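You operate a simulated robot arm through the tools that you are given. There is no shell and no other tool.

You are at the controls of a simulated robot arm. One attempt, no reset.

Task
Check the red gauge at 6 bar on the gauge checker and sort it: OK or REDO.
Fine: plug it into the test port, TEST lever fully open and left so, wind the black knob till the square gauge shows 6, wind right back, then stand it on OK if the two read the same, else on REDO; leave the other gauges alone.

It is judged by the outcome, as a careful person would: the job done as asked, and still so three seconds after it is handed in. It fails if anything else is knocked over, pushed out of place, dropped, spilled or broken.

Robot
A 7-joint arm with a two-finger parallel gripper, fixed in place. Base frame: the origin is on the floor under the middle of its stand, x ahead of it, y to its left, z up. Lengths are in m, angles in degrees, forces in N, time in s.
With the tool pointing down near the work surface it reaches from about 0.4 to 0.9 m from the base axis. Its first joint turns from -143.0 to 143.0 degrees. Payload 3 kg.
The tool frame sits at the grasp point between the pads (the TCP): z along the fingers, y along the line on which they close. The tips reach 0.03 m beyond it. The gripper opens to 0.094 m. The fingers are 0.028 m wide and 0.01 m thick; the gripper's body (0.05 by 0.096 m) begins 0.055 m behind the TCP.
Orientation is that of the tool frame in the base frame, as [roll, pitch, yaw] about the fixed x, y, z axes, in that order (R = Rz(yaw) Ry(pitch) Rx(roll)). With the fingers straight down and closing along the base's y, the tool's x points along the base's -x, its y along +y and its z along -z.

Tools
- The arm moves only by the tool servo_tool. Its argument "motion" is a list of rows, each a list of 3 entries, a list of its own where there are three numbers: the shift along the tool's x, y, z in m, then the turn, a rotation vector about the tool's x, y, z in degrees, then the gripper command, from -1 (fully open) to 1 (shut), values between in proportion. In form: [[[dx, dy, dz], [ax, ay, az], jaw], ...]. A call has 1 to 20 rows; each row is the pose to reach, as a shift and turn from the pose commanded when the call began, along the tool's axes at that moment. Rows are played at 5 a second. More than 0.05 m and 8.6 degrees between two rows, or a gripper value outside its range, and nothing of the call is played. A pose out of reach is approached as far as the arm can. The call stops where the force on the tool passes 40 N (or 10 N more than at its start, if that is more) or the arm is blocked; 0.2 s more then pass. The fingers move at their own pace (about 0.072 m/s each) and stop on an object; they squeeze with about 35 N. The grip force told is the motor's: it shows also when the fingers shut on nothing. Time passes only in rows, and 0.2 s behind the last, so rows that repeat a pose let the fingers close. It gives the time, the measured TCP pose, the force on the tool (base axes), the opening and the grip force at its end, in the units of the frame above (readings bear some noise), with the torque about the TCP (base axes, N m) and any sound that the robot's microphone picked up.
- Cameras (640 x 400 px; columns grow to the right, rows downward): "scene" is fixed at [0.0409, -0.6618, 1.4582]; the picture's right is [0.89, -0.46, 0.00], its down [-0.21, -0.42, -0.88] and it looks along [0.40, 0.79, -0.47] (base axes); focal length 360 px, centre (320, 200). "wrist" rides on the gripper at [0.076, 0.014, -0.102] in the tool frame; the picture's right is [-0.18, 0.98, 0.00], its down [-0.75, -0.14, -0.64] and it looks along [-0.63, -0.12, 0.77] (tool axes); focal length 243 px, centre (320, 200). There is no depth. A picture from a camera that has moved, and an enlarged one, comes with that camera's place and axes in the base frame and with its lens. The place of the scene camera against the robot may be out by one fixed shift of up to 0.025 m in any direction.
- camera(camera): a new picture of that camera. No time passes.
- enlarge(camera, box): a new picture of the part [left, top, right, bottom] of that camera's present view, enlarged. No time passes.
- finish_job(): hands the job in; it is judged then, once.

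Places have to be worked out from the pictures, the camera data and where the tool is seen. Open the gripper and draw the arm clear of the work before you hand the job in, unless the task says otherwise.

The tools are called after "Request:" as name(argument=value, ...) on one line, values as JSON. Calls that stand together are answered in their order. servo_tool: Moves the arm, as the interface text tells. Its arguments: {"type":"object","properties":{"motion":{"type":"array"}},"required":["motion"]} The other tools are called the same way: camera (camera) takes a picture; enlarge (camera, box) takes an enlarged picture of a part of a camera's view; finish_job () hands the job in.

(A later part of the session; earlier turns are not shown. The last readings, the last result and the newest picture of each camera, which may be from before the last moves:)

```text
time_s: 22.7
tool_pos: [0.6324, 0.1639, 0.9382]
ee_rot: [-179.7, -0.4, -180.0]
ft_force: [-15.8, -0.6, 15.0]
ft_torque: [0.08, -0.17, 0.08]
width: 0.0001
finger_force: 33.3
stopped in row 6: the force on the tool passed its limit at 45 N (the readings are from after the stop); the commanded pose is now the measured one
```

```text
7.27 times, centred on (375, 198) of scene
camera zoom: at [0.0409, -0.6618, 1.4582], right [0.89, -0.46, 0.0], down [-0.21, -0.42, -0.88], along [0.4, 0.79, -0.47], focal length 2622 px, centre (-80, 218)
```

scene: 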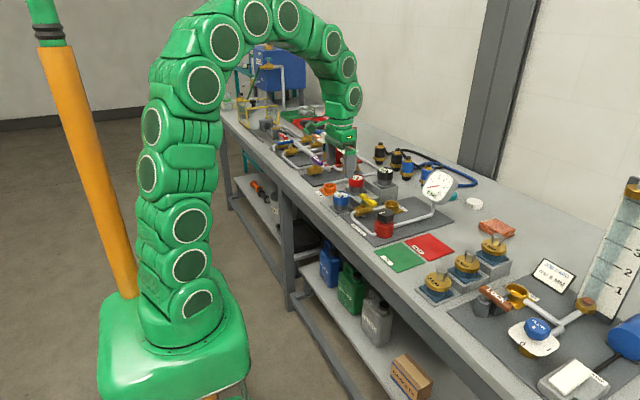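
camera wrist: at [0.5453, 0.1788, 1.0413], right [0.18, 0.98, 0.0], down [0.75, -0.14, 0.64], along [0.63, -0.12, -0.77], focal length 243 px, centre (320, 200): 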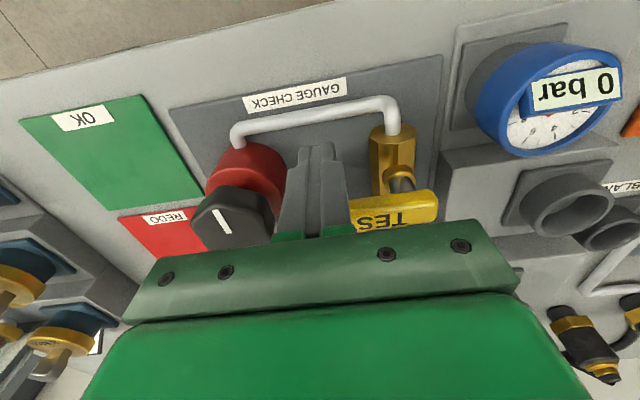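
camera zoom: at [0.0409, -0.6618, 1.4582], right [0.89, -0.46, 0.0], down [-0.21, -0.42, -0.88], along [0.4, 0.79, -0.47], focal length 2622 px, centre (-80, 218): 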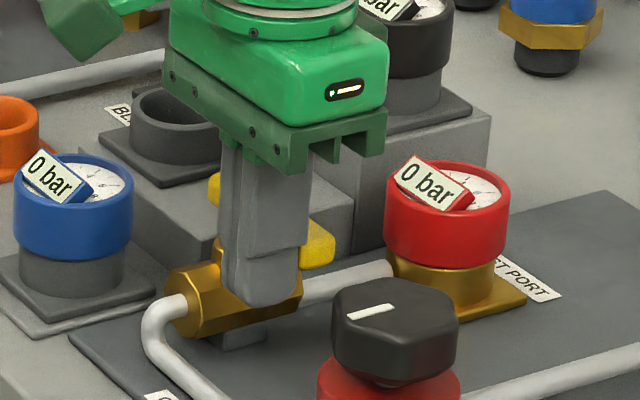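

The lever is against a stop in that direction, so it must open toward -x. I back off, lift over it and come down on its +x side, correcting the small tilt.

Request:
servo_tool(motion=[[[0.012, 0, 0], [0, 0, 0], 1], [[0.012, 0, -0.03], [-0.3, -0.4, 0], 1], [[0.012, 0, -0.06], [-0.3, -0.4, 0], 1], [[-0.02, 0, -0.06], [-0.3, -0.4, 0], 1], [[-0.055, 0, -0.06], [-0.3, -0.4, 0], 1], [[-0.055, 0, -0.03], [-0.3, -0.4, 0], 1], [[-0.055, 0, 0], [-0.3, -0.4, 0], 1], [[-0.055, 0, 0], [-0.3, -0.4, 0], 1]])

Request:
camera(camera="wrist")

Request:
enlarge(camera="scene", box=[340, 170, 410, 225])

```text
time_s: 24.5
tool_pos: [0.6881, 0.1625, 0.9378]
ee_rot: [179.8, 0.1, -179.9]
ft_force: [0.7, 0.3, 0.4]
ft_torque: [-0.01, 0.0, 0.04]
width: 0.0
finger_force: 32.6
```

```text
taken
camera wrist: at [0.6102, 0.1767, 1.0411], right [0.18, 0.98, 0.0], down [0.75, -0.14, 0.64], along [0.63, -0.11, -0.77], focal length 243 px, centre (320, 200)
```

wrist: 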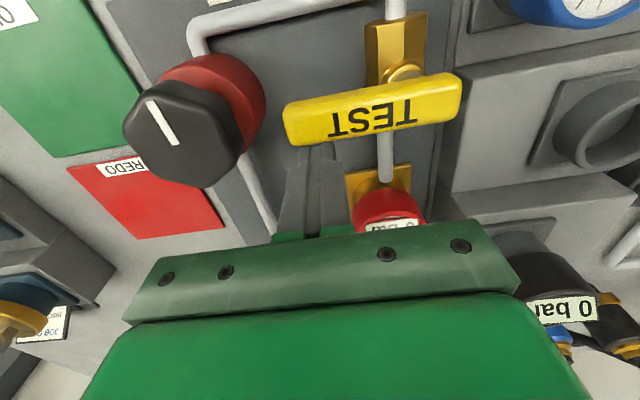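

```text
7.27 times, centred on (375, 198) of scene
camera zoom: at [0.0409, -0.6618, 1.4582], right [0.89, -0.46, 0.0], down [-0.21, -0.42, -0.88], along [0.4, 0.79, -0.47], focal length 2622 px, centre (-80, 218)
```

zoom: 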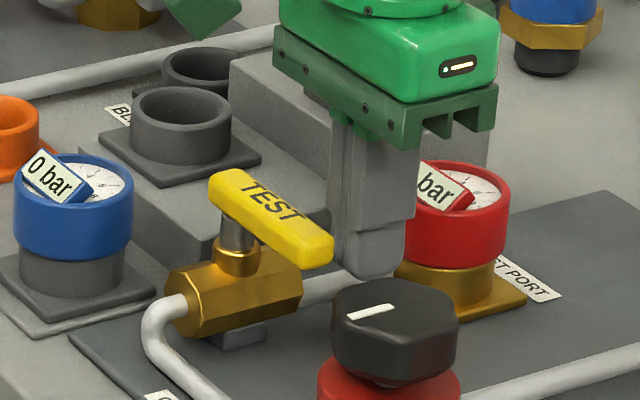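

The lever is unmoved and the fingers stand free on its +x side. I push gently toward -x.

Request:
servo_tool(motion=[[[0.007, 0, 0], [0, 0, 0], 1], [[0.011, 0, 0], [0, 0, 0], 1], [[0.014, 0, 0], [0, 0, 0], 1], [[0.017, 0, 0], [0, 0, 0], 1], [[0.02, 0, 0], [0, 0, 0], 1], [[0.023, 0, 0], [0, 0, 0], 1]])

Request:
enlarge(camera="scene", box=[340, 170, 410, 225])

```text
time_s: 25.9
tool_pos: [0.6647, 0.1642, 0.9372]
ee_rot: [179.7, 0.1, 179.9]
ft_force: [0.1, -0.4, 0.0]
ft_torque: [-0.03, -0.01, 0.04]
width: 0.0
finger_force: 32.3
```

```text
7.27 times, centred on (375, 198) of scene
camera zoom: at [0.0409, -0.6618, 1.4582], right [0.89, -0.46, 0.0], down [-0.21, -0.42, -0.88], along [0.4, 0.79, -0.47], focal length 2622 px, centre (-80, 218)
```

zoom: 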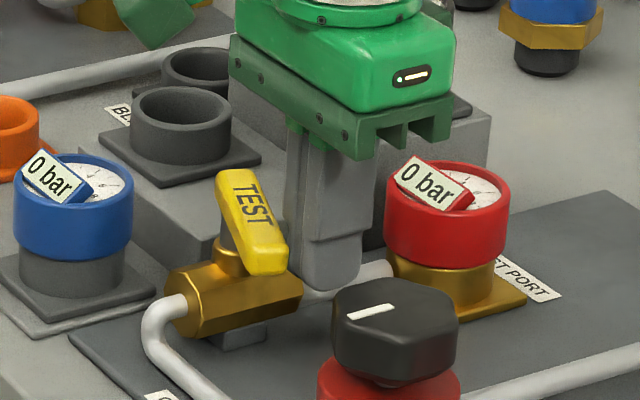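

It yields and swings toward -x almost freely. I follow the arc around the pivot to bring it parallel to the pipe.

Request:
servo_tool(motion=[[[0.008, -0.002, 0], [0, 0, 0], 1], [[0.0145, -0.0028, 0], [0, 0, 0], 1], [[0.021, -0.002, 0], [0, 0, 0], 1], [[0.0278, -0.0007, 0], [0, 0, 0], 1], [[0.0345, 0.002, 0], [0, 0, 0], 1], [[0.0408, 0.0058, 0], [0, 0, 0], 1], [[0.0465, 0.0108, 0], [0, 0, 0], 1], [[0.0517, 0.0165, 0], [0, 0, 0], 1], [[0.0555, 0.0235, 0], [0, 0, 0], 1], [[0.058, 0.029, 0], [0, 0, 0], 1]])

Request:
enlarge(camera="scene", box=[330, 170, 400, 225])

Request:
camera(camera="wrist")

```text
time_s: 28.1
tool_pos: [0.6077, 0.1925, 0.9382]
ee_rot: [179.9, -0.1, -179.8]
ft_force: [-0.6, 0.2, -0.6]
ft_torque: [0.02, 0.0, -0.03]
width: 0.0
finger_force: 32.9
```

```text
7.27 times, centred on (365, 198) of scene
camera zoom: at [0.0409, -0.6618, 1.4582], right [0.89, -0.46, 0.0], down [-0.21, -0.42, -0.88], along [0.4, 0.79, -0.47], focal length 2622 px, centre (-7, 218)
```

zoom: 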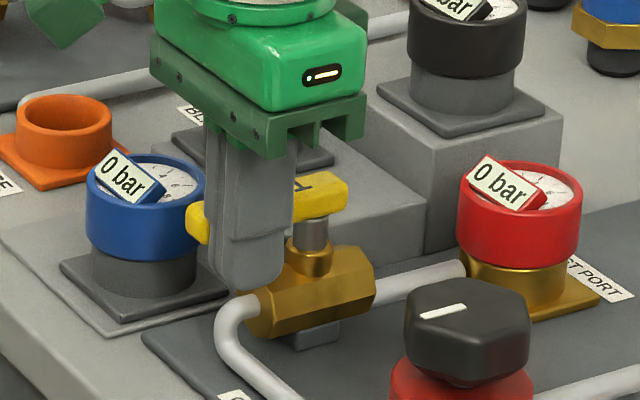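

```text
taken
camera wrist: at [0.5298, 0.2078, 1.0414], right [0.18, 0.98, 0.0], down [0.75, -0.14, 0.64], along [0.63, -0.11, -0.77], focal length 243 px, centre (320, 200)
```

wrist: 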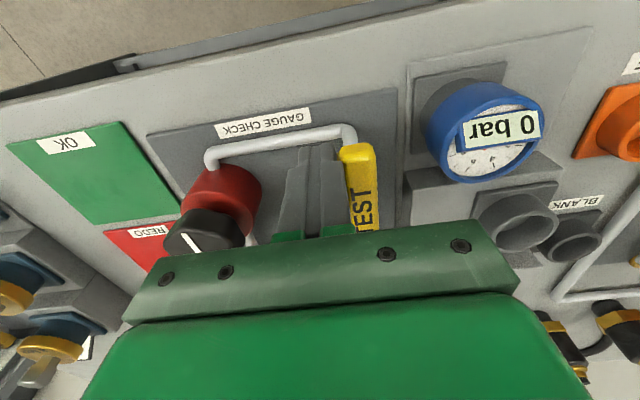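

The lever is nearly along the pipe. I push it on toward +y in 2 mm steps to reach its open stop.

Request:
servo_tool(motion=[[[0, 0.002, 0], [0, 0, 0], 1], [[0, 0.004, 0], [0, 0, 0], 1], [[0, 0.006, 0], [0, 0, 0], 1]])

Request:
enlarge(camera="wrist", box=[260, 110, 420, 240])

```text
time_s: 28.9
tool_pos: [0.6075, 0.1986, 0.937]
ee_rot: [179.9, 0.0, 180.0]
ft_force: [-5.9, -35.8, 15.4]
ft_torque: [-0.46, -0.06, -0.47]
width: 0.0001
finger_force: 32.8
```

```text
3.08 times, centred on (340, 175) of wrist
camera zoom: at [0.5297, 0.2117, 1.0411], right [0.18, 0.98, 0.0], down [0.75, -0.14, 0.64], along [0.63, -0.12, -0.77], focal length 746 px, centre (258, 277)
```

zoom: 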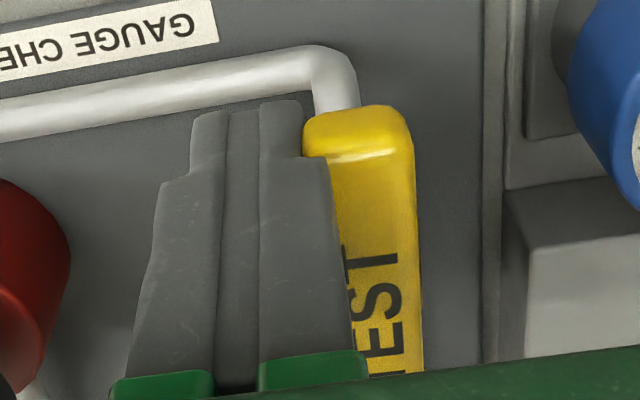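

A firm stop at 36 N: the lever is fully open. I back off, lift, and step back to look at the lever and the knob.

Request:
servo_tool(motion=[[[0, -0.008, 0], [0, 0, 0], 1], [[0, -0.014, 0], [0, 0, 0], 1], [[0, -0.014, -0.03], [0, 0, 0], 1], [[0, -0.014, -0.065], [0, 0, 0], 1], [[0.04, -0.025, -0.085], [0, 0, 0], 0.2], [[0.08, -0.04, -0.095], [0, 0, 0], -0.5], [[0.08, -0.04, -0.095], [0, 0, 0], -0.5]])

Request:
camera(camera="wrist")

Request:
enlarge(camera="scene", box=[330, 165, 470, 265])

```text
time_s: 30.5
tool_pos: [0.5245, 0.1572, 1.033]
ee_rot: [179.7, 0.0, -179.9]
ft_force: [0.1, -0.4, 0.7]
ft_torque: [0.02, 0.02, 0.0]
width: 0.0705
finger_force: 0.1
```

```text
taken
camera wrist: at [0.4488, 0.1718, 1.1365], right [0.18, 0.98, 0.0], down [0.75, -0.14, 0.64], along [0.63, -0.11, -0.77], focal length 243 px, centre (320, 200)
```

wrist: 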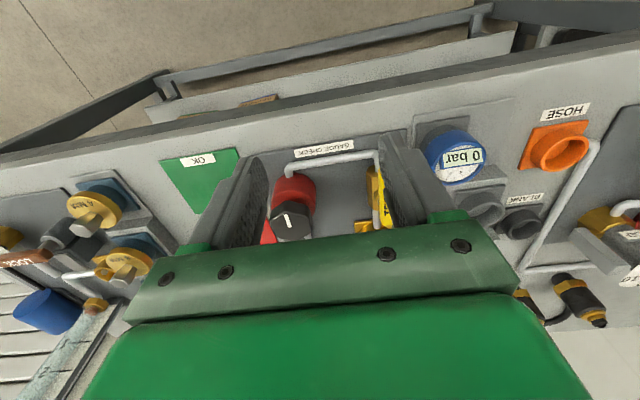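

```text
4.00 times, centred on (400, 215) of scene
camera zoom: at [0.0409, -0.6618, 1.4582], right [0.89, -0.46, 0.0], down [-0.21, -0.42, -0.88], along [0.4, 0.79, -0.47], focal length 1442 px, centre (0, 140)
```

zoom: 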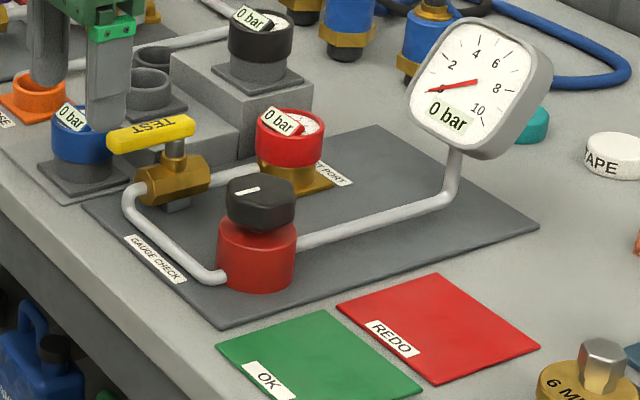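

The lever lies along the pipe: fully open. Now I measure the knob with zoomed views.

Request:
enlarge(camera="wrist", box=[240, 150, 360, 245])

Request:
enlarge(camera="scene", box=[370, 195, 420, 245])

```text
4.21 times, centred on (300, 198) of wrist
camera zoom: at [0.4488, 0.1718, 1.1365], right [0.18, 0.98, 0.0], down [0.75, -0.14, 0.64], along [0.63, -0.11, -0.77], focal length 1022 px, centre (404, 210)
```

zoom: 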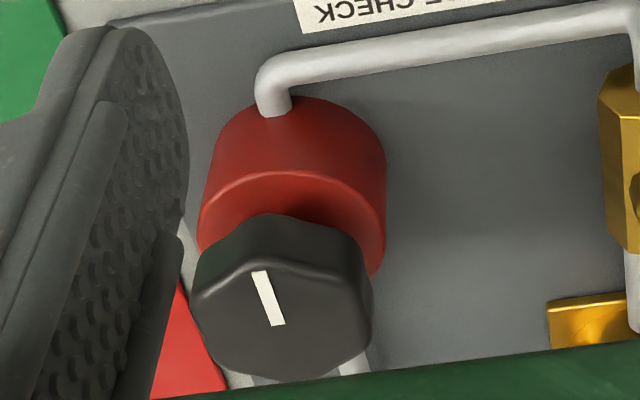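

```text
8.00 times, centred on (395, 220) of scene
camera zoom: at [0.0409, -0.6618, 1.4582], right [0.89, -0.46, 0.0], down [-0.21, -0.42, -0.88], along [0.4, 0.79, -0.47], focal length 2884 px, centre (-280, 40)
```

zoom: 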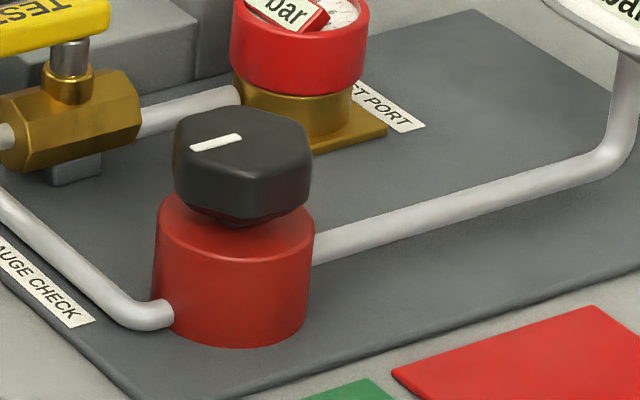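

Knob: top centre ≈ (0.650, 0.0996, 0.93), ~0.05 wide, sitting just above the red body (top z≈0.895). I move over it for a steeper view to see its flats, and trim the small roll error.

Request:
servo_tool(motion=[[[-0.02, -0.02, 0.0], [0.1, 0, 0], -0.9], [[-0.04, -0.04, 0.0], [0.25, 0, 0], -0.9], [[-0.07, -0.057, 0.0], [0.25, 0, 0], -0.9], [[-0.08, -0.057, 0.0], [0.25, 0, 0], -0.9]])

Request:
camera(camera="wrist")

Request:
enlarge(camera="wrist", box=[250, 110, 410, 210])

```text
time_s: 31.5
tool_pos: [0.6066, 0.1023, 1.0321]
ee_rot: [179.8, 0.0, -180.0]
ft_force: [0.5, -0.7, -0.4]
ft_torque: [-0.01, -0.01, 0.0]
width: 0.0892
finger_force: 0.0
```

```text
taken
camera wrist: at [0.5302, 0.1164, 1.135], right [0.18, 0.98, 0.0], down [0.75, -0.14, 0.64], along [0.63, -0.12, -0.77], focal length 243 px, centre (320, 200)
```

wrist: 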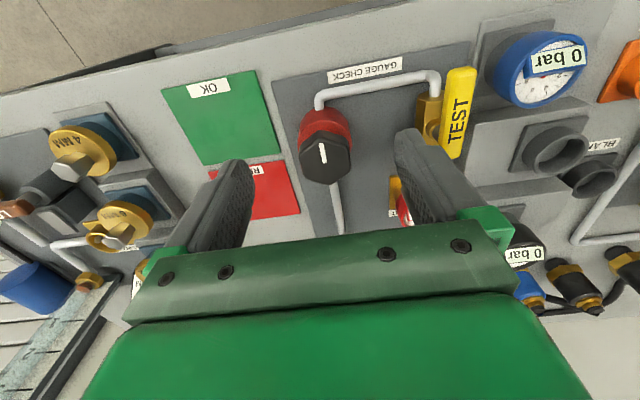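

```text
4.00 times, centred on (330, 160) of wrist
camera zoom: at [0.5302, 0.1164, 1.135], right [0.18, 0.98, 0.0], down [0.75, -0.14, 0.64], along [0.63, -0.12, -0.77], focal length 970 px, centre (280, 360)
```

zoom: 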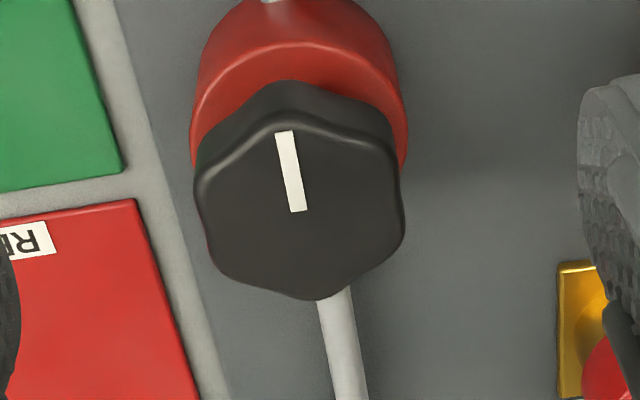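

The knob is a rounded hexagon with flats facing ±y, and its mark points to -x: my fingers can grip those flats directly. I move over it and lower around it.

Request:
servo_tool(motion=[[[-0.022, -0.001, 0.02], [0, 0, 0], -0.8], [[-0.044, -0.002, 0.04], [0, 0, 0], -0.8], [[-0.044, -0.002, 0.06], [0, 0, 0], -0.8], [[-0.044, -0.002, 0.08], [0, 0, 0], -0.8], [[-0.044, -0.002, 0.092], [0, 0, 0], -0.8], [[-0.044, -0.002, 0.092], [0, 0, 0], -0.8]])

Request:
camera(camera="wrist")

Request:
enlarge(camera="scene", box=[370, 180, 440, 245])

```text
time_s: 32.9
tool_pos: [0.6517, 0.0989, 0.9419]
ee_rot: [180.0, 0.0, -179.9]
ft_force: [0.4, -0.1, 0.1]
ft_torque: [0.02, 0.01, 0.02]
width: 0.0848
finger_force: 0.1
```

```text
taken
camera wrist: at [0.5747, 0.1136, 1.0448], right [0.18, 0.98, 0.0], down [0.75, -0.14, 0.64], along [0.63, -0.12, -0.77], focal length 243 px, centre (320, 200)
```

wrist: 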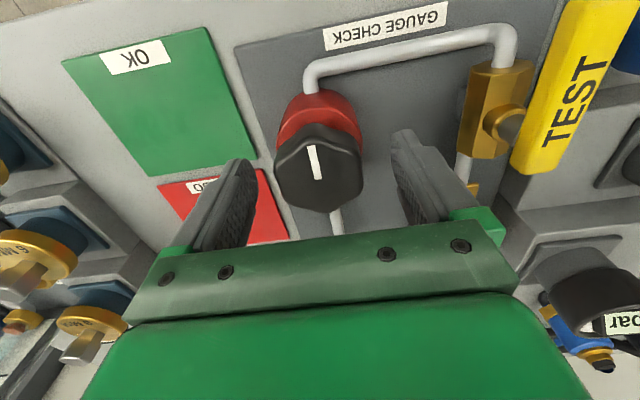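

```text
6.15 times, centred on (405, 212) of scene
camera zoom: at [0.0409, -0.6618, 1.4582], right [0.89, -0.46, 0.0], down [-0.21, -0.42, -0.88], along [0.4, 0.79, -0.47], focal length 2218 px, centre (-203, 123)
```

zoom: 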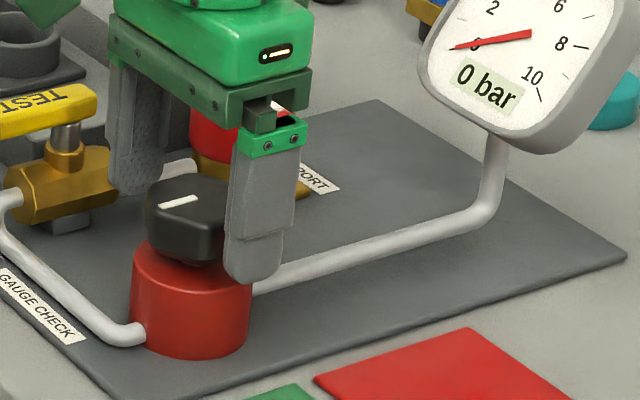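

Centred to within a millimetre. I lower 9 mm more (tips at ≈0.903, still above the red body) and grip the knob.

Request:
servo_tool(motion=[[[0, 0, 0.005], [0, 0, 0], -0.8], [[0, 0, 0.009], [0, 0, 0], -0.8], [[0, 0, 0.009], [0, 0, 0], -0.3], [[0, 0, 0.009], [0, 0, 0], 0.1], [[0, 0, 0.009], [0, 0, 0], 1], [[0, 0, 0.009], [0, 0, 0], 1]])

Request:
enlarge(camera="wrist", box=[240, 110, 400, 235])

Request:
enlarge(camera="scene", box=[370, 180, 440, 245])

```text
time_s: 34.3
tool_pos: [0.6517, 0.098, 0.9327]
ee_rot: [180.0, 0.1, -179.9]
ft_force: [3.0, -18.7, 2.9]
ft_torque: [-0.54, 0.1, -0.07]
width: 0.0512
finger_force: 45.6
```

```text
3.20 times, centred on (320, 172) of wrist
camera zoom: at [0.5748, 0.1128, 1.0355], right [0.18, 0.98, 0.0], down [0.75, -0.14, 0.64], along [0.63, -0.12, -0.77], focal length 776 px, centre (320, 288)
```

zoom: 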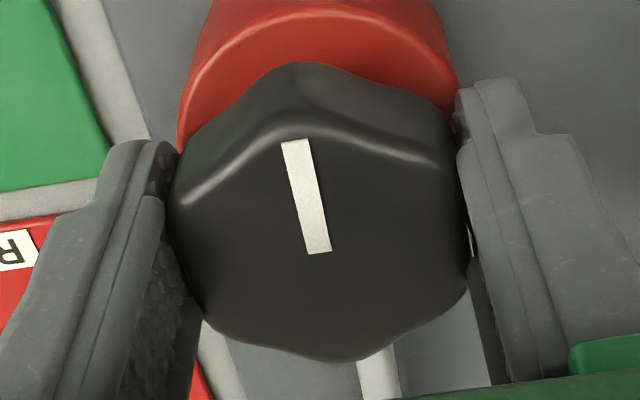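

```text
6.15 times, centred on (405, 212) of scene
camera zoom: at [0.0409, -0.6618, 1.4582], right [0.89, -0.46, 0.0], down [-0.21, -0.42, -0.88], along [0.4, 0.79, -0.47], focal length 2218 px, centre (-203, 123)
```

zoom: 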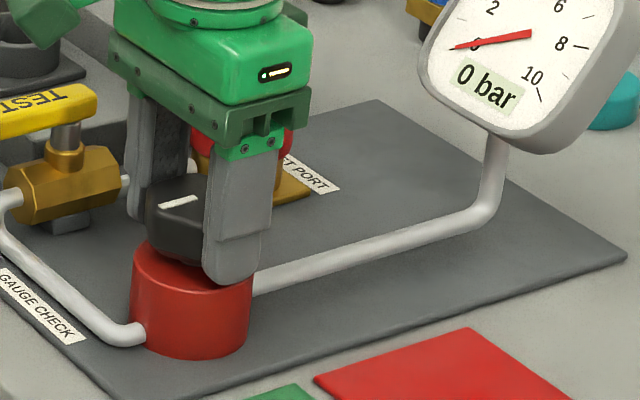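

Gripped on the flats (0.051), but a 19 N side force shows I'm about 2 mm too far in +y. I shift -y to relieve it.

Request:
servo_tool(motion=[[[0, -0.001, 0], [0, 0, 0], 1], [[0, -0.0015, 0], [0, 0, 0], 1], [[0, -0.0015, 0], [0, 0, 0], 1]])

```text
time_s: 35.1
tool_pos: [0.6524, 0.098, 0.9323]
ee_rot: [-180.0, 0.1, 180.0]
ft_force: [3.4, -7.5, 19.6]
ft_torque: [-0.26, -0.11, -0.05]
width: 0.0514
finger_force: 44.8
```

The side force dropped but there is now 20 N upward; I ease 1.5 mm up and a bit more -y.

Request:
servo_tool(motion=[[[0, -0.0005, -0.001], [0, 0, 0], 1], [[0, -0.0007, -0.0015], [0, 0, 0], 1], [[0, -0.0007, -0.0015], [0, 0, 0], 1]])

```text
time_s: 35.9
tool_pos: [0.6512, 0.0987, 0.9334]
ee_rot: [180.0, 0.1, -179.9]
ft_force: [18.1, 21.1, -4.6]
ft_torque: [0.6, -0.58, 0.07]
width: 0.0514
finger_force: 44.6
```

Stick-slip between pads and knob is confusing the forces. I open slightly and re-grip from this corrected position.

Request:
servo_tool(motion=[[[0, 0, 0], [0, 0, 0], -0.4], [[0, 0, 0], [0, 0, 0], -0.4], [[0, 0, 0], [0, 0, 0], -0.4]])

Request:
enlarge(camera="wrist", box=[240, 110, 400, 235])

```text
time_s: 36.7
tool_pos: [0.6521, 0.0967, 0.9327]
ee_rot: [180.0, 0.0, -180.0]
ft_force: [-0.1, -0.3, -0.8]
ft_torque: [0.0, 0.02, 0.04]
width: 0.0659
finger_force: 0.1
```

```text
3.20 times, centred on (320, 172) of wrist
camera zoom: at [0.5742, 0.1114, 1.0357], right [0.18, 0.98, 0.0], down [0.75, -0.14, 0.64], along [0.63, -0.12, -0.77], focal length 776 px, centre (320, 288)
```

zoom: 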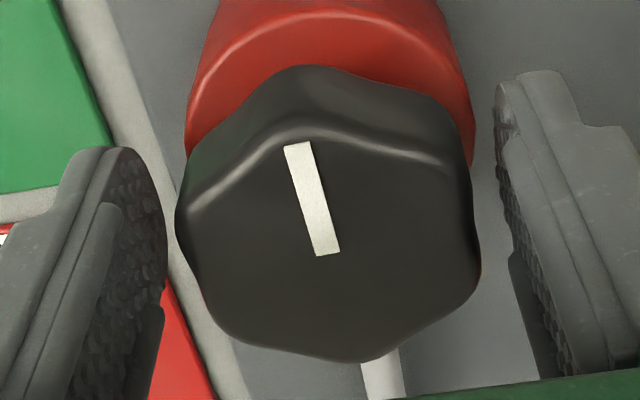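

Gap is larger on the left: the knob centre is ~1 mm to +y of here. I shift +1 mm and close again.

Request:
servo_tool(motion=[[[0, 0.001, 0], [0, 0, 0], -0.4], [[0, 0.001, 0], [0, 0, 0], -0.2], [[0, 0.001, 0], [0, 0, 0], 0.0], [[0, 0.001, 0], [0, 0, 0], 1], [[0, 0.001, 0], [0, 0, 0], 1]])

```text
time_s: 37.9
tool_pos: [0.6501, 0.0976, 0.9325]
ee_rot: [-180.0, -0.1, 180.0]
ft_force: [-0.2, 2.5, 0.5]
ft_torque: [0.05, 0.01, 0.0]
width: 0.0513
finger_force: 44.6
```

Now the grip is balanced. I turn clockwise (seen from above) by 25° and watch the gauges.

Request:
servo_tool(motion=[[[0, 0, 0], [0, 0, 6], 1], [[0, 0, 0], [0, 0, 12], 1], [[0, 0, 0], [0, 0, 18], 1], [[0, 0, 0], [0, 0, 25], 1], [[0, 0, 0], [0, 0, 25], 1]])

Request:
enlarge(camera="scene", box=[365, 160, 465, 245])

Request:
camera(camera="wrist")

```text
time_s: 39.2
tool_pos: [0.6512, 0.1003, 0.933]
ee_rot: [179.8, 0.0, 154.9]
ft_force: [4.8, 5.7, -2.4]
ft_torque: [0.06, -0.38, 0.43]
width: 0.0512
finger_force: 44.6
stopped in row 5: the force on the tool passed its limit at 41 N (the readings are from after the stop); the commanded pose is now the measured one
```

```text
4.71 times, centred on (415, 202) of scene
camera zoom: at [0.0409, -0.6618, 1.4582], right [0.89, -0.46, 0.0], down [-0.21, -0.42, -0.88], along [0.4, 0.79, -0.47], focal length 1696 px, centre (-127, 188)
```

zoom: 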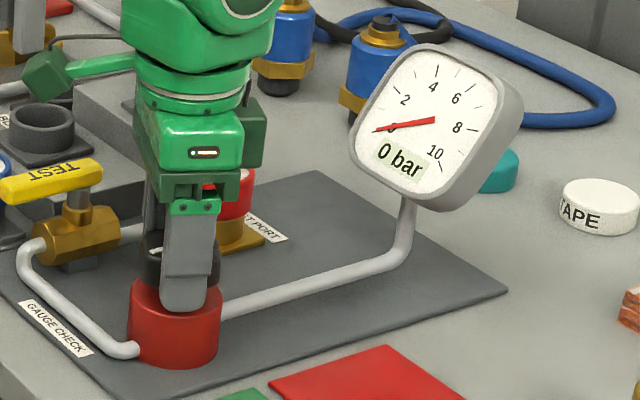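

```text
taken
camera wrist: at [0.5873, 0.1449, 1.0362], right [0.58, 0.81, 0.0], down [0.62, -0.45, 0.64], along [0.52, -0.37, -0.77], focal length 243 px, centre (320, 200)
```

wrist: 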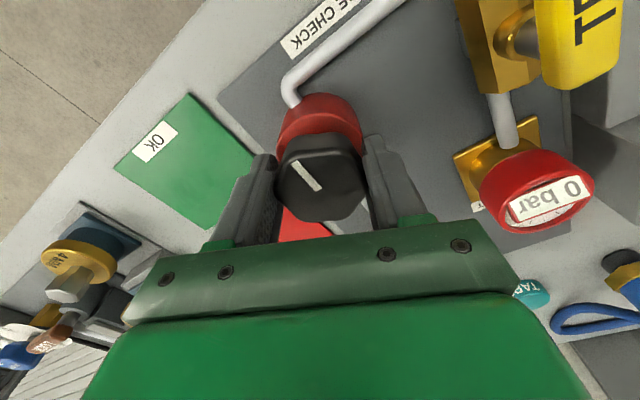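

The wrist turned 25° but the knob's mark still points along -x, so it slipped; perhaps this is against its stop. I zoom in to check the knob and both gauges.

Request:
enlarge(camera="wrist", box=[240, 110, 400, 235])

Request:
enlarge(camera="scene", box=[415, 165, 460, 210])

```text
3.20 times, centred on (320, 172) of wrist
camera zoom: at [0.5873, 0.1449, 1.0362], right [0.58, 0.81, 0.0], down [0.62, -0.45, 0.64], along [0.52, -0.37, -0.77], focal length 776 px, centre (320, 288)
```

zoom: 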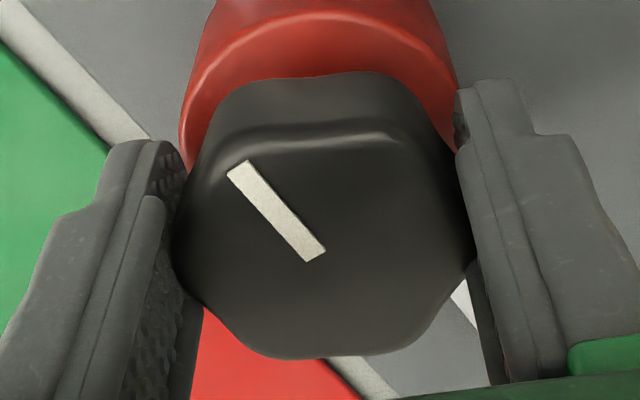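

```text
8.89 times, centred on (438, 188) of scene
camera zoom: at [0.0409, -0.6618, 1.4582], right [0.89, -0.46, 0.0], down [-0.21, -0.42, -0.88], along [0.4, 0.79, -0.47], focal length 3204 px, centre (-724, 311)
```

zoom: 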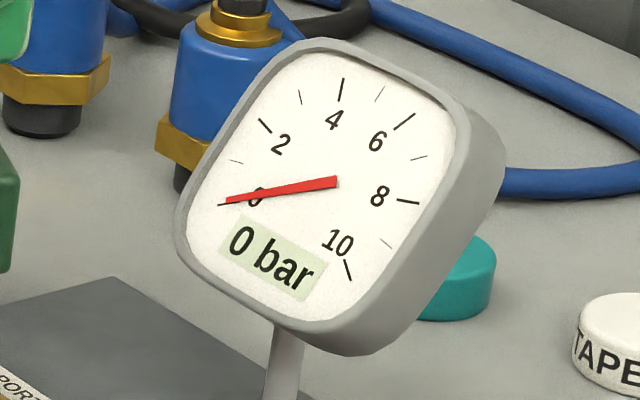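

The knob didn't move clockwise – it is against its stop that way, so it must wind up counter-clockwise. I open, recentre on the knob and re-grip.

Request:
servo_tool(motion=[[[0, 0, 0], [0, 0, 0], -0.4], [[-0.0005, -0.002, 0], [0, 0, 0], -0.4], [[-0.0005, -0.002, 0], [0, 0, 0], -0.4], [[-0.0005, -0.002, 0], [0, 0, 0], -0.1], [[-0.0005, -0.002, 0], [0, 0, 0], 1], [[-0.0005, -0.002, 0], [0, 0, 0], 1]])

```text
time_s: 40.7
tool_pos: [0.6512, 0.1, 0.9324]
ee_rot: [179.8, 0.1, 155.0]
ft_force: [5.3, 5.5, -2.1]
ft_torque: [0.4, -0.37, 0.03]
width: 0.0511
finger_force: 45.0
stopped in row 6: the force on the tool passed its limit at 41 N (the readings are from after the stop); the commanded pose is now the measured one
```

The knob's closing-axis position from both grips puts its centre near (0.6555, 0.098), so I was ~4.5 mm off in x. I open, shift there and re-grip.

Request:
servo_tool(motion=[[[0, 0, 0], [0, 0, 0], -0.4], [[0, 0, 0], [0, 0, 0], -0.4], [[-0.0049, 0.0003, 0], [0, 0, 0], -0.4], [[-0.0049, 0.0003, 0], [0, 0, 0], -0.4]])

Request:
enlarge(camera="wrist", box=[240, 110, 400, 235])

```text
time_s: 41.7
tool_pos: [0.6557, 0.0973, 0.9324]
ee_rot: [179.7, 0.2, 155.0]
ft_force: [0.0, 0.5, -0.4]
ft_torque: [0.01, -0.03, -0.05]
width: 0.0659
finger_force: 0.1
```

```text
3.20 times, centred on (320, 172) of wrist
camera zoom: at [0.5917, 0.1426, 1.0362], right [0.58, 0.81, 0.01], down [0.62, -0.45, 0.64], along [0.52, -0.37, -0.77], focal length 776 px, centre (320, 288)
```

zoom: 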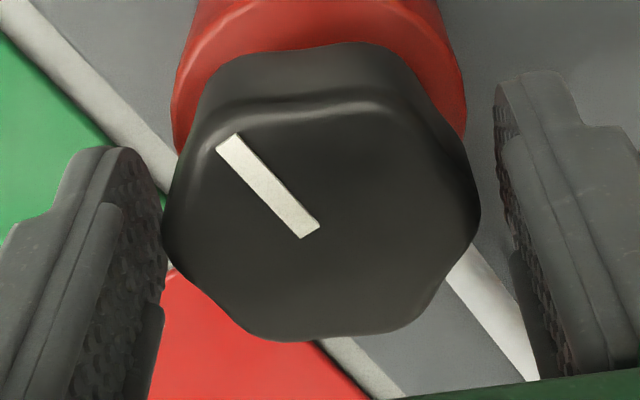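

Looks centred within ~1 mm. I close and read the forces.

Request:
servo_tool(motion=[[[0, 0, 0], [0, 0, 0], 0], [[0, 0, 0], [0, 0, 0], 0], [[0, 0, 0], [0, 0, 0], 1], [[0, 0, 0], [0, 0, 0], 1]])

```text
time_s: 42.7
tool_pos: [0.6556, 0.0977, 0.933]
ee_rot: [179.7, 0.2, 155.0]
ft_force: [-0.6, -1.3, 0.5]
ft_torque: [0.03, 0.01, 0.01]
width: 0.051
finger_force: 45.2
```

Balanced. Now I turn counter-clockwise 25° and check.

Request:
servo_tool(motion=[[[0, 0, 0], [0, 0, -6], 1], [[0, 0, 0], [0, 0, -12], 1], [[0, 0, 0], [0, 0, -18], 1], [[0, 0, 0], [0, 0, -25], 1]])

Request:
enlarge(camera="wrist", box=[240, 110, 400, 235])

Request:
enlarge(camera="scene", box=[365, 160, 465, 245])

```text
time_s: 43.7
tool_pos: [0.6551, 0.0978, 0.9327]
ee_rot: [179.7, 0.2, -179.9]
ft_force: [15.0, 17.9, -20.9]
ft_torque: [0.32, -0.5, -0.04]
width: 0.051
finger_force: 45.3
```

```text
3.20 times, centred on (320, 172) of wrist
camera zoom: at [0.5785, 0.1119, 1.036], right [0.18, 0.98, 0.01], down [0.75, -0.14, 0.64], along [0.63, -0.11, -0.76], focal length 776 px, centre (320, 288)
```

zoom: 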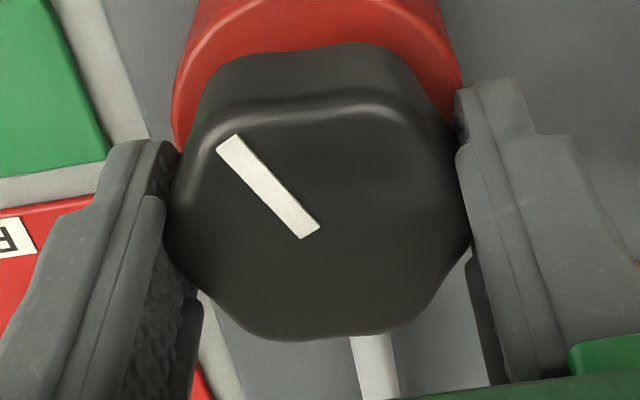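

```text
4.71 times, centred on (415, 202) of scene
camera zoom: at [0.0409, -0.6618, 1.4582], right [0.89, -0.46, 0.0], down [-0.21, -0.42, -0.88], along [0.4, 0.79, -0.47], focal length 1696 px, centre (-127, 188)
```

zoom: 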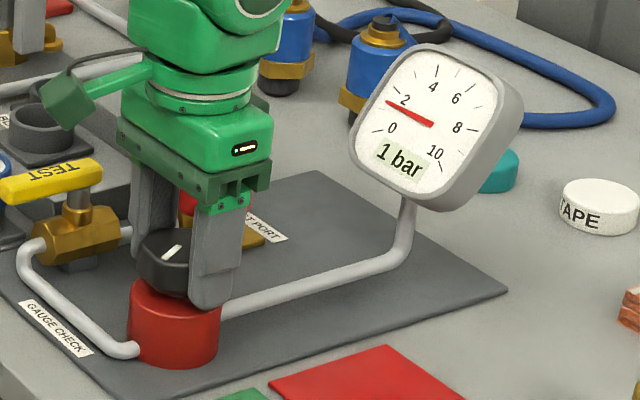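

Counter-clockwise winds it up: the square gauge moved to about 1.5 bar for 25°. I zoom both gauges.

Request:
enlarge(camera="scene", box=[415, 165, 460, 210])

Request:
enlarge(camera="scene", box=[375, 180, 425, 220])

Request:
camera(camera="wrist")

```text
8.89 times, centred on (438, 188) of scene
camera zoom: at [0.0409, -0.6618, 1.4582], right [0.89, -0.46, 0.0], down [-0.21, -0.42, -0.88], along [0.4, 0.79, -0.47], focal length 3204 px, centre (-724, 311)
```

zoom: 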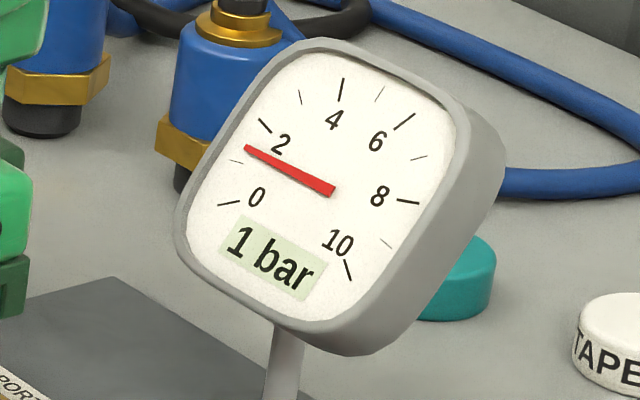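

```text
10.00 times, centred on (400, 200) of scene
camera zoom: at [0.0409, -0.6618, 1.4582], right [0.89, -0.46, 0.0], down [-0.21, -0.42, -0.88], along [0.4, 0.79, -0.47], focal length 3605 px, centre (-480, 200)
```

zoom: 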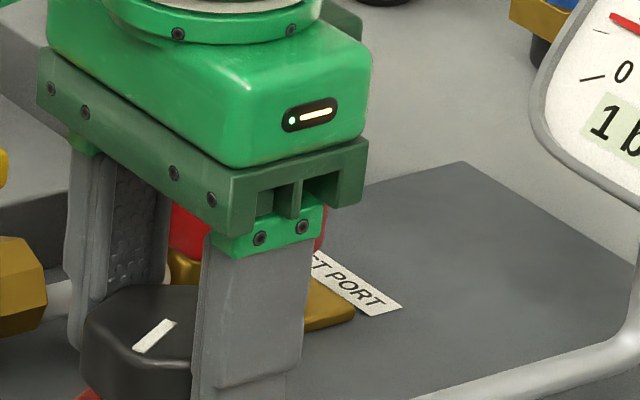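

```text
taken
camera wrist: at [0.5785, 0.1119, 1.036], right [0.18, 0.98, 0.01], down [0.75, -0.14, 0.64], along [0.63, -0.11, -0.76], focal length 243 px, centre (320, 200)
```

wrist: 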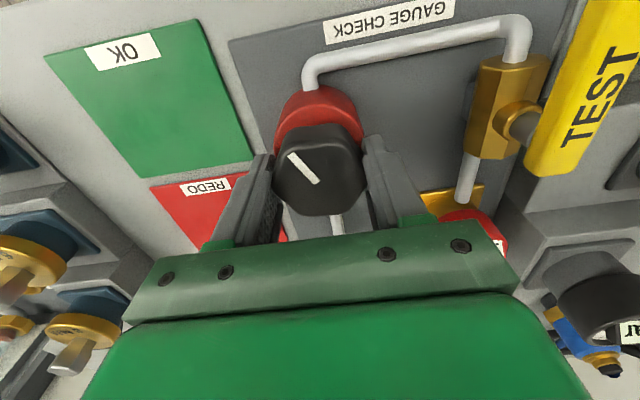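

Needle ≈1.3 bar after 25°, i.e. roughly 19°/bar. I release carefully to see whether the knob holds its position.

Request:
servo_tool(motion=[[[0, 0, 0], [0, 0, 0], 0], [[0, 0, 0], [0, 0, 0], -0.4], [[0, 0, 0], [0, 0, 0], -0.4]])

Request:
enlarge(camera="scene", box=[365, 160, 465, 245])

Request:
enlarge(camera="wrist", box=[240, 110, 400, 235])

```text
time_s: 44.5
tool_pos: [0.6547, 0.097, 0.932]
ee_rot: [179.8, 0.2, -180.0]
ft_force: [0.1, -0.3, -0.5]
ft_torque: [0.0, 0.0, 0.0]
width: 0.0659
finger_force: 0.1
```

```text
4.71 times, centred on (415, 202) of scene
camera zoom: at [0.0409, -0.6618, 1.4582], right [0.89, -0.46, 0.0], down [-0.21, -0.42, -0.88], along [0.4, 0.79, -0.47], focal length 1696 px, centre (-127, 188)
```

zoom: 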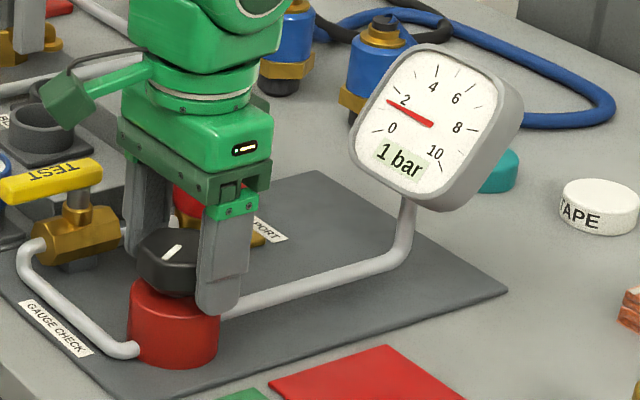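

```text
3.20 times, centred on (320, 172) of wrist
camera zoom: at [0.578, 0.1112, 1.0365], right [0.18, 0.98, 0.0], down [0.75, -0.14, 0.64], along [0.63, -0.11, -0.77], focal length 776 px, centre (320, 288)
```

zoom: 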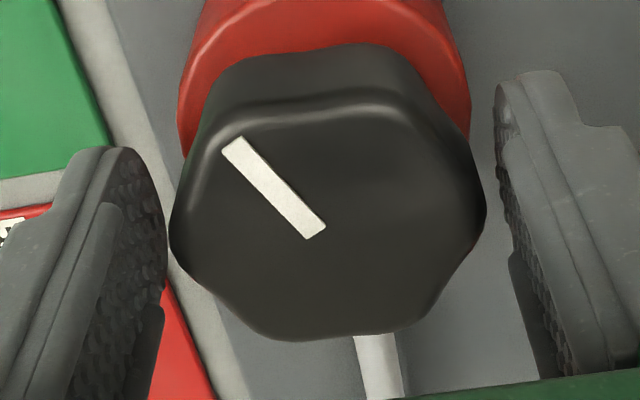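

It holds at 1.3 bar when released. I recentre slightly, open wider and rotate the open gripper 85° clockwise around the knob for a long counter-clockwise stroke.

Request:
servo_tool(motion=[[[0.0008, 0.0014, 0], [0, 0, 0], -0.7], [[0.0008, 0.0014, 0], [0, 0, 8.5], -0.7], [[0.0008, 0.0014, 0], [0, 0, 17], -0.7], [[0.0008, 0.0014, 0], [0, 0, 25.5], -0.7], [[0.0008, 0.0014, 0], [0, 0, 34], -0.7], [[0.0008, 0.0014, 0], [0, 0, 42.5], -0.7], [[0.0008, 0.0014, 0], [0, 0, 51], -0.7], [[0.0008, 0.0014, 0], [0, 0, 59.5], -0.7], [[0.0008, 0.0014, 0], [0, 0, 68], -0.7], [[0.0008, 0.0014, 0], [0, 0, 76.5], -0.7], [[0.0008, 0.0014, 0], [0, 0, 85], -0.7], [[0.0008, 0.0014, 0], [0, 0, 85], -0.4], [[0.0008, 0.0014, 0], [0, 0, 85], -0.4]])

Request:
camera(camera="wrist")

Request:
enlarge(camera="wrist", box=[240, 110, 400, 235])

Request:
camera(camera="scene")

```text
time_s: 47.3
tool_pos: [0.6548, 0.1002, 0.9339]
ee_rot: [179.8, -0.2, 95.0]
ft_force: [0.0, 0.4, -0.2]
ft_torque: [-0.03, -0.01, -0.02]
width: 0.0658
finger_force: 0.0
```

```text
taken
camera wrist: at [0.6618, 0.1764, 1.037], right [1.0, -0.1, 0.0], down [-0.08, -0.77, 0.64], along [-0.06, -0.64, -0.77], focal length 243 px, centre (320, 200)
```

wrist: 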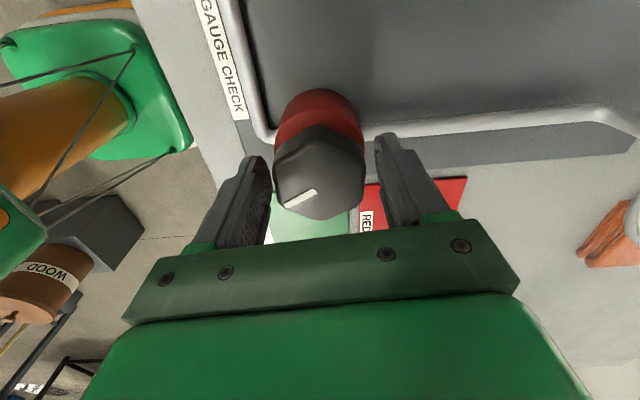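

```text
3.20 times, centred on (320, 172) of wrist
camera zoom: at [0.6618, 0.1764, 1.037], right [1.0, -0.1, 0.0], down [-0.08, -0.77, 0.64], along [-0.06, -0.64, -0.77], focal length 776 px, centre (320, 288)
```

zoom: 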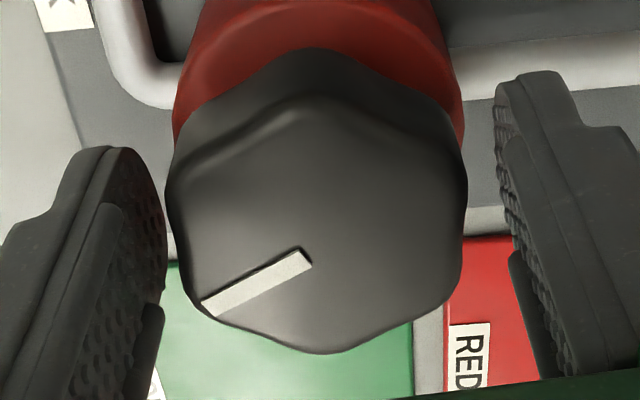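

```text
taken
```

scene: 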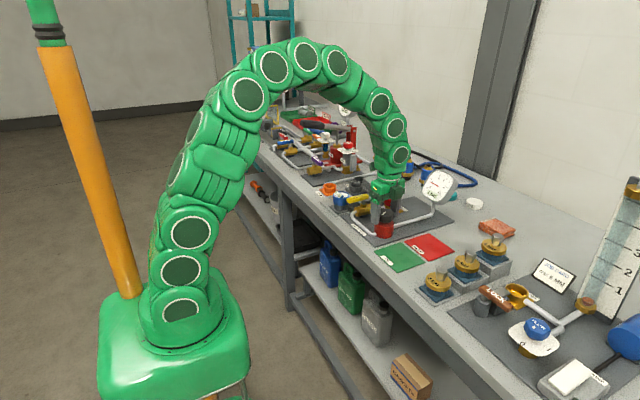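

Good clearance all round; the knob is ~0.7 mm toward -x of centre. I correct, then close and check the balance.

Request:
servo_tool(motion=[[[0, -0.0007, 0], [0, 0, 0], -0.4], [[0, -0.0007, 0], [0, 0, 0], -0.1], [[0, -0.0007, 0], [0, 0, 0], 0.0], [[0, -0.0007, 0], [0, 0, 0], 1], [[0, -0.0007, 0], [0, 0, 0], 1]])

```text
time_s: 48.5
tool_pos: [0.6547, 0.0996, 0.9331]
ee_rot: [179.8, -0.2, 95.0]
ft_force: [6.2, 1.2, -2.9]
ft_torque: [0.0, -0.02, 0.02]
width: 0.0514
finger_force: 45.1
```

Well balanced (6 N). I turn counter-clockwise 42° and check forces.

Request:
servo_tool(motion=[[[0, 0, 0], [0, 0, -7], 1], [[0, 0, 0], [0, 0, -14], 1], [[0, 0, 0], [0, 0, -21], 1], [[0, 0, 0], [0, 0, -28], 1], [[0, 0, 0], [0, 0, -35], 1], [[0, 0, 0], [0, 0, -42], 1]])

Request:
enlarge(camera="scene", box=[415, 165, 460, 210])

Request:
enlarge(camera="wrist", box=[240, 110, 400, 235])

```text
time_s: 49.9
tool_pos: [0.6534, 0.0986, 0.9341]
ee_rot: [179.6, -0.1, 137.2]
ft_force: [-0.1, 8.0, -1.0]
ft_torque: [0.26, 0.01, 0.01]
width: 0.051
finger_force: 44.7
```

```text
8.89 times, centred on (438, 188) of scene
camera zoom: at [0.0409, -0.6618, 1.4582], right [0.89, -0.46, 0.0], down [-0.21, -0.42, -0.88], along [0.4, 0.79, -0.47], focal length 3204 px, centre (-724, 311)
```

zoom: 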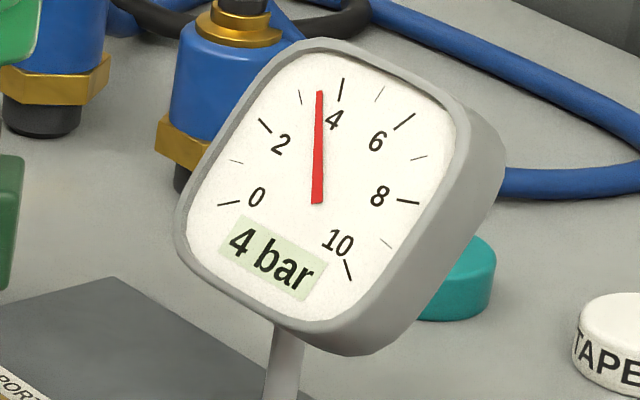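

```text
3.20 times, centred on (320, 172) of wrist
camera zoom: at [0.6067, 0.1611, 1.0366], right [0.8, 0.6, 0.0], down [0.46, -0.62, 0.64], along [0.38, -0.51, -0.77], focal length 776 px, centre (320, 288)
```

zoom: 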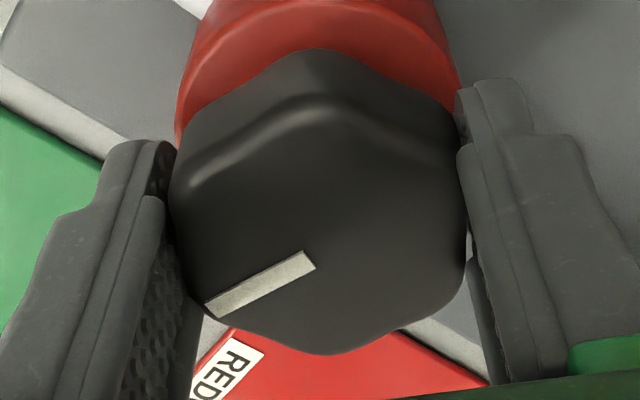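

Needle ≈3.55 bar after 67° in all, i.e. ~19°/bar; forces stay low. I turn a further 40°, staying just short of 6.

Request:
servo_tool(motion=[[[0, 0, 0], [0, 0, -7], 1], [[0, 0, 0], [0, 0, -14], 1], [[0, 0, 0], [0, 0, -21], 1], [[0, 0, 0], [0, 0, -28], 1], [[0, 0, 0], [0, 0, -34], 1], [[0, 0, 0], [0, 0, -40], 1]])

Request:
enlarge(camera="scene", box=[415, 165, 460, 210])

```text
time_s: 51.3
tool_pos: [0.6536, 0.0975, 0.9328]
ee_rot: [179.8, 0.2, 177.1]
ft_force: [-25.6, -3.3, 11.8]
ft_torque: [-0.26, 0.89, -0.04]
width: 0.0513
finger_force: 45.1
```

```text
8.89 times, centred on (438, 188) of scene
camera zoom: at [0.0409, -0.6618, 1.4582], right [0.89, -0.46, 0.0], down [-0.21, -0.42, -0.88], along [0.4, 0.79, -0.47], focal length 3204 px, centre (-724, 311)
```

zoom: 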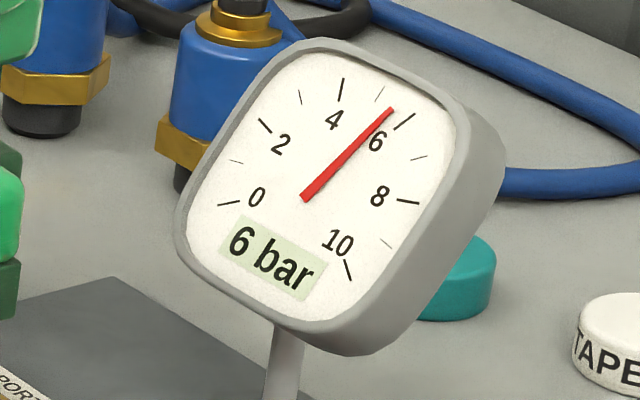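

The label shows 6 and the needle ≈5.65; about 6.5° more puts the needle right on 6.

Request:
servo_tool(motion=[[[0, 0, 0], [0, 0, -3], 1], [[0, 0, 0], [0, 0, -6.5], 1], [[0, 0, 0], [0, 0, -6.5], 1]])

Request:
enlarge(camera="scene", box=[415, 165, 460, 210])

Request:
camera(camera="wrist")

Request:
enlarge(camera="scene", box=[370, 180, 430, 220])

```text
time_s: 52.1
tool_pos: [0.6548, 0.0983, 0.9337]
ee_rot: [179.8, 0.2, -176.4]
ft_force: [-13.3, -24.4, 11.6]
ft_torque: [-0.86, 0.49, 0.0]
width: 0.0512
finger_force: 45.2
```

```text
8.89 times, centred on (438, 188) of scene
camera zoom: at [0.0409, -0.6618, 1.4582], right [0.89, -0.46, 0.0], down [-0.21, -0.42, -0.88], along [0.4, 0.79, -0.47], focal length 3204 px, centre (-724, 311)
```

zoom: 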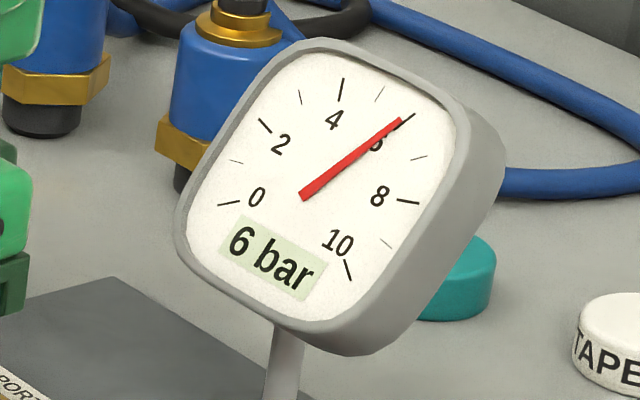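

```text
taken
camera wrist: at [0.5764, 0.1076, 1.0358], right [0.12, 0.99, 0.0], down [0.76, -0.1, 0.65], along [0.64, -0.08, -0.76], focal length 243 px, centre (320, 200)
```

wrist: 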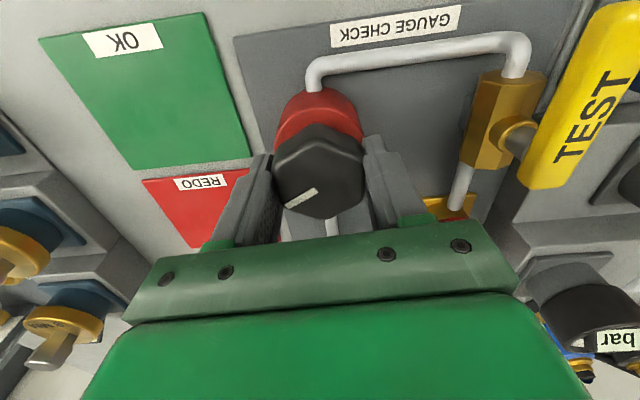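

```text
10.00 times, centred on (400, 200) of scene
camera zoom: at [0.0409, -0.6618, 1.4582], right [0.89, -0.46, 0.0], down [-0.21, -0.42, -0.88], along [0.4, 0.79, -0.47], focal length 3605 px, centre (-480, 200)
```

zoom: 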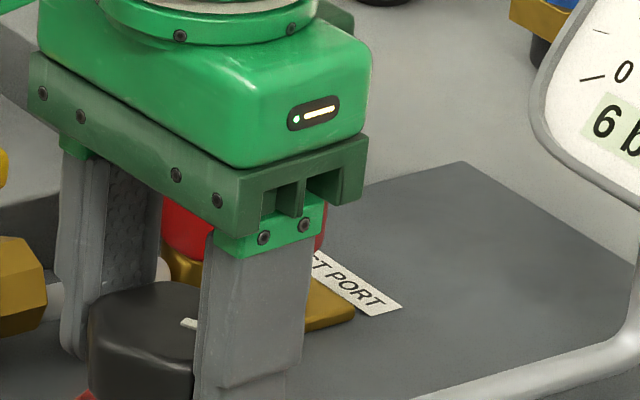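

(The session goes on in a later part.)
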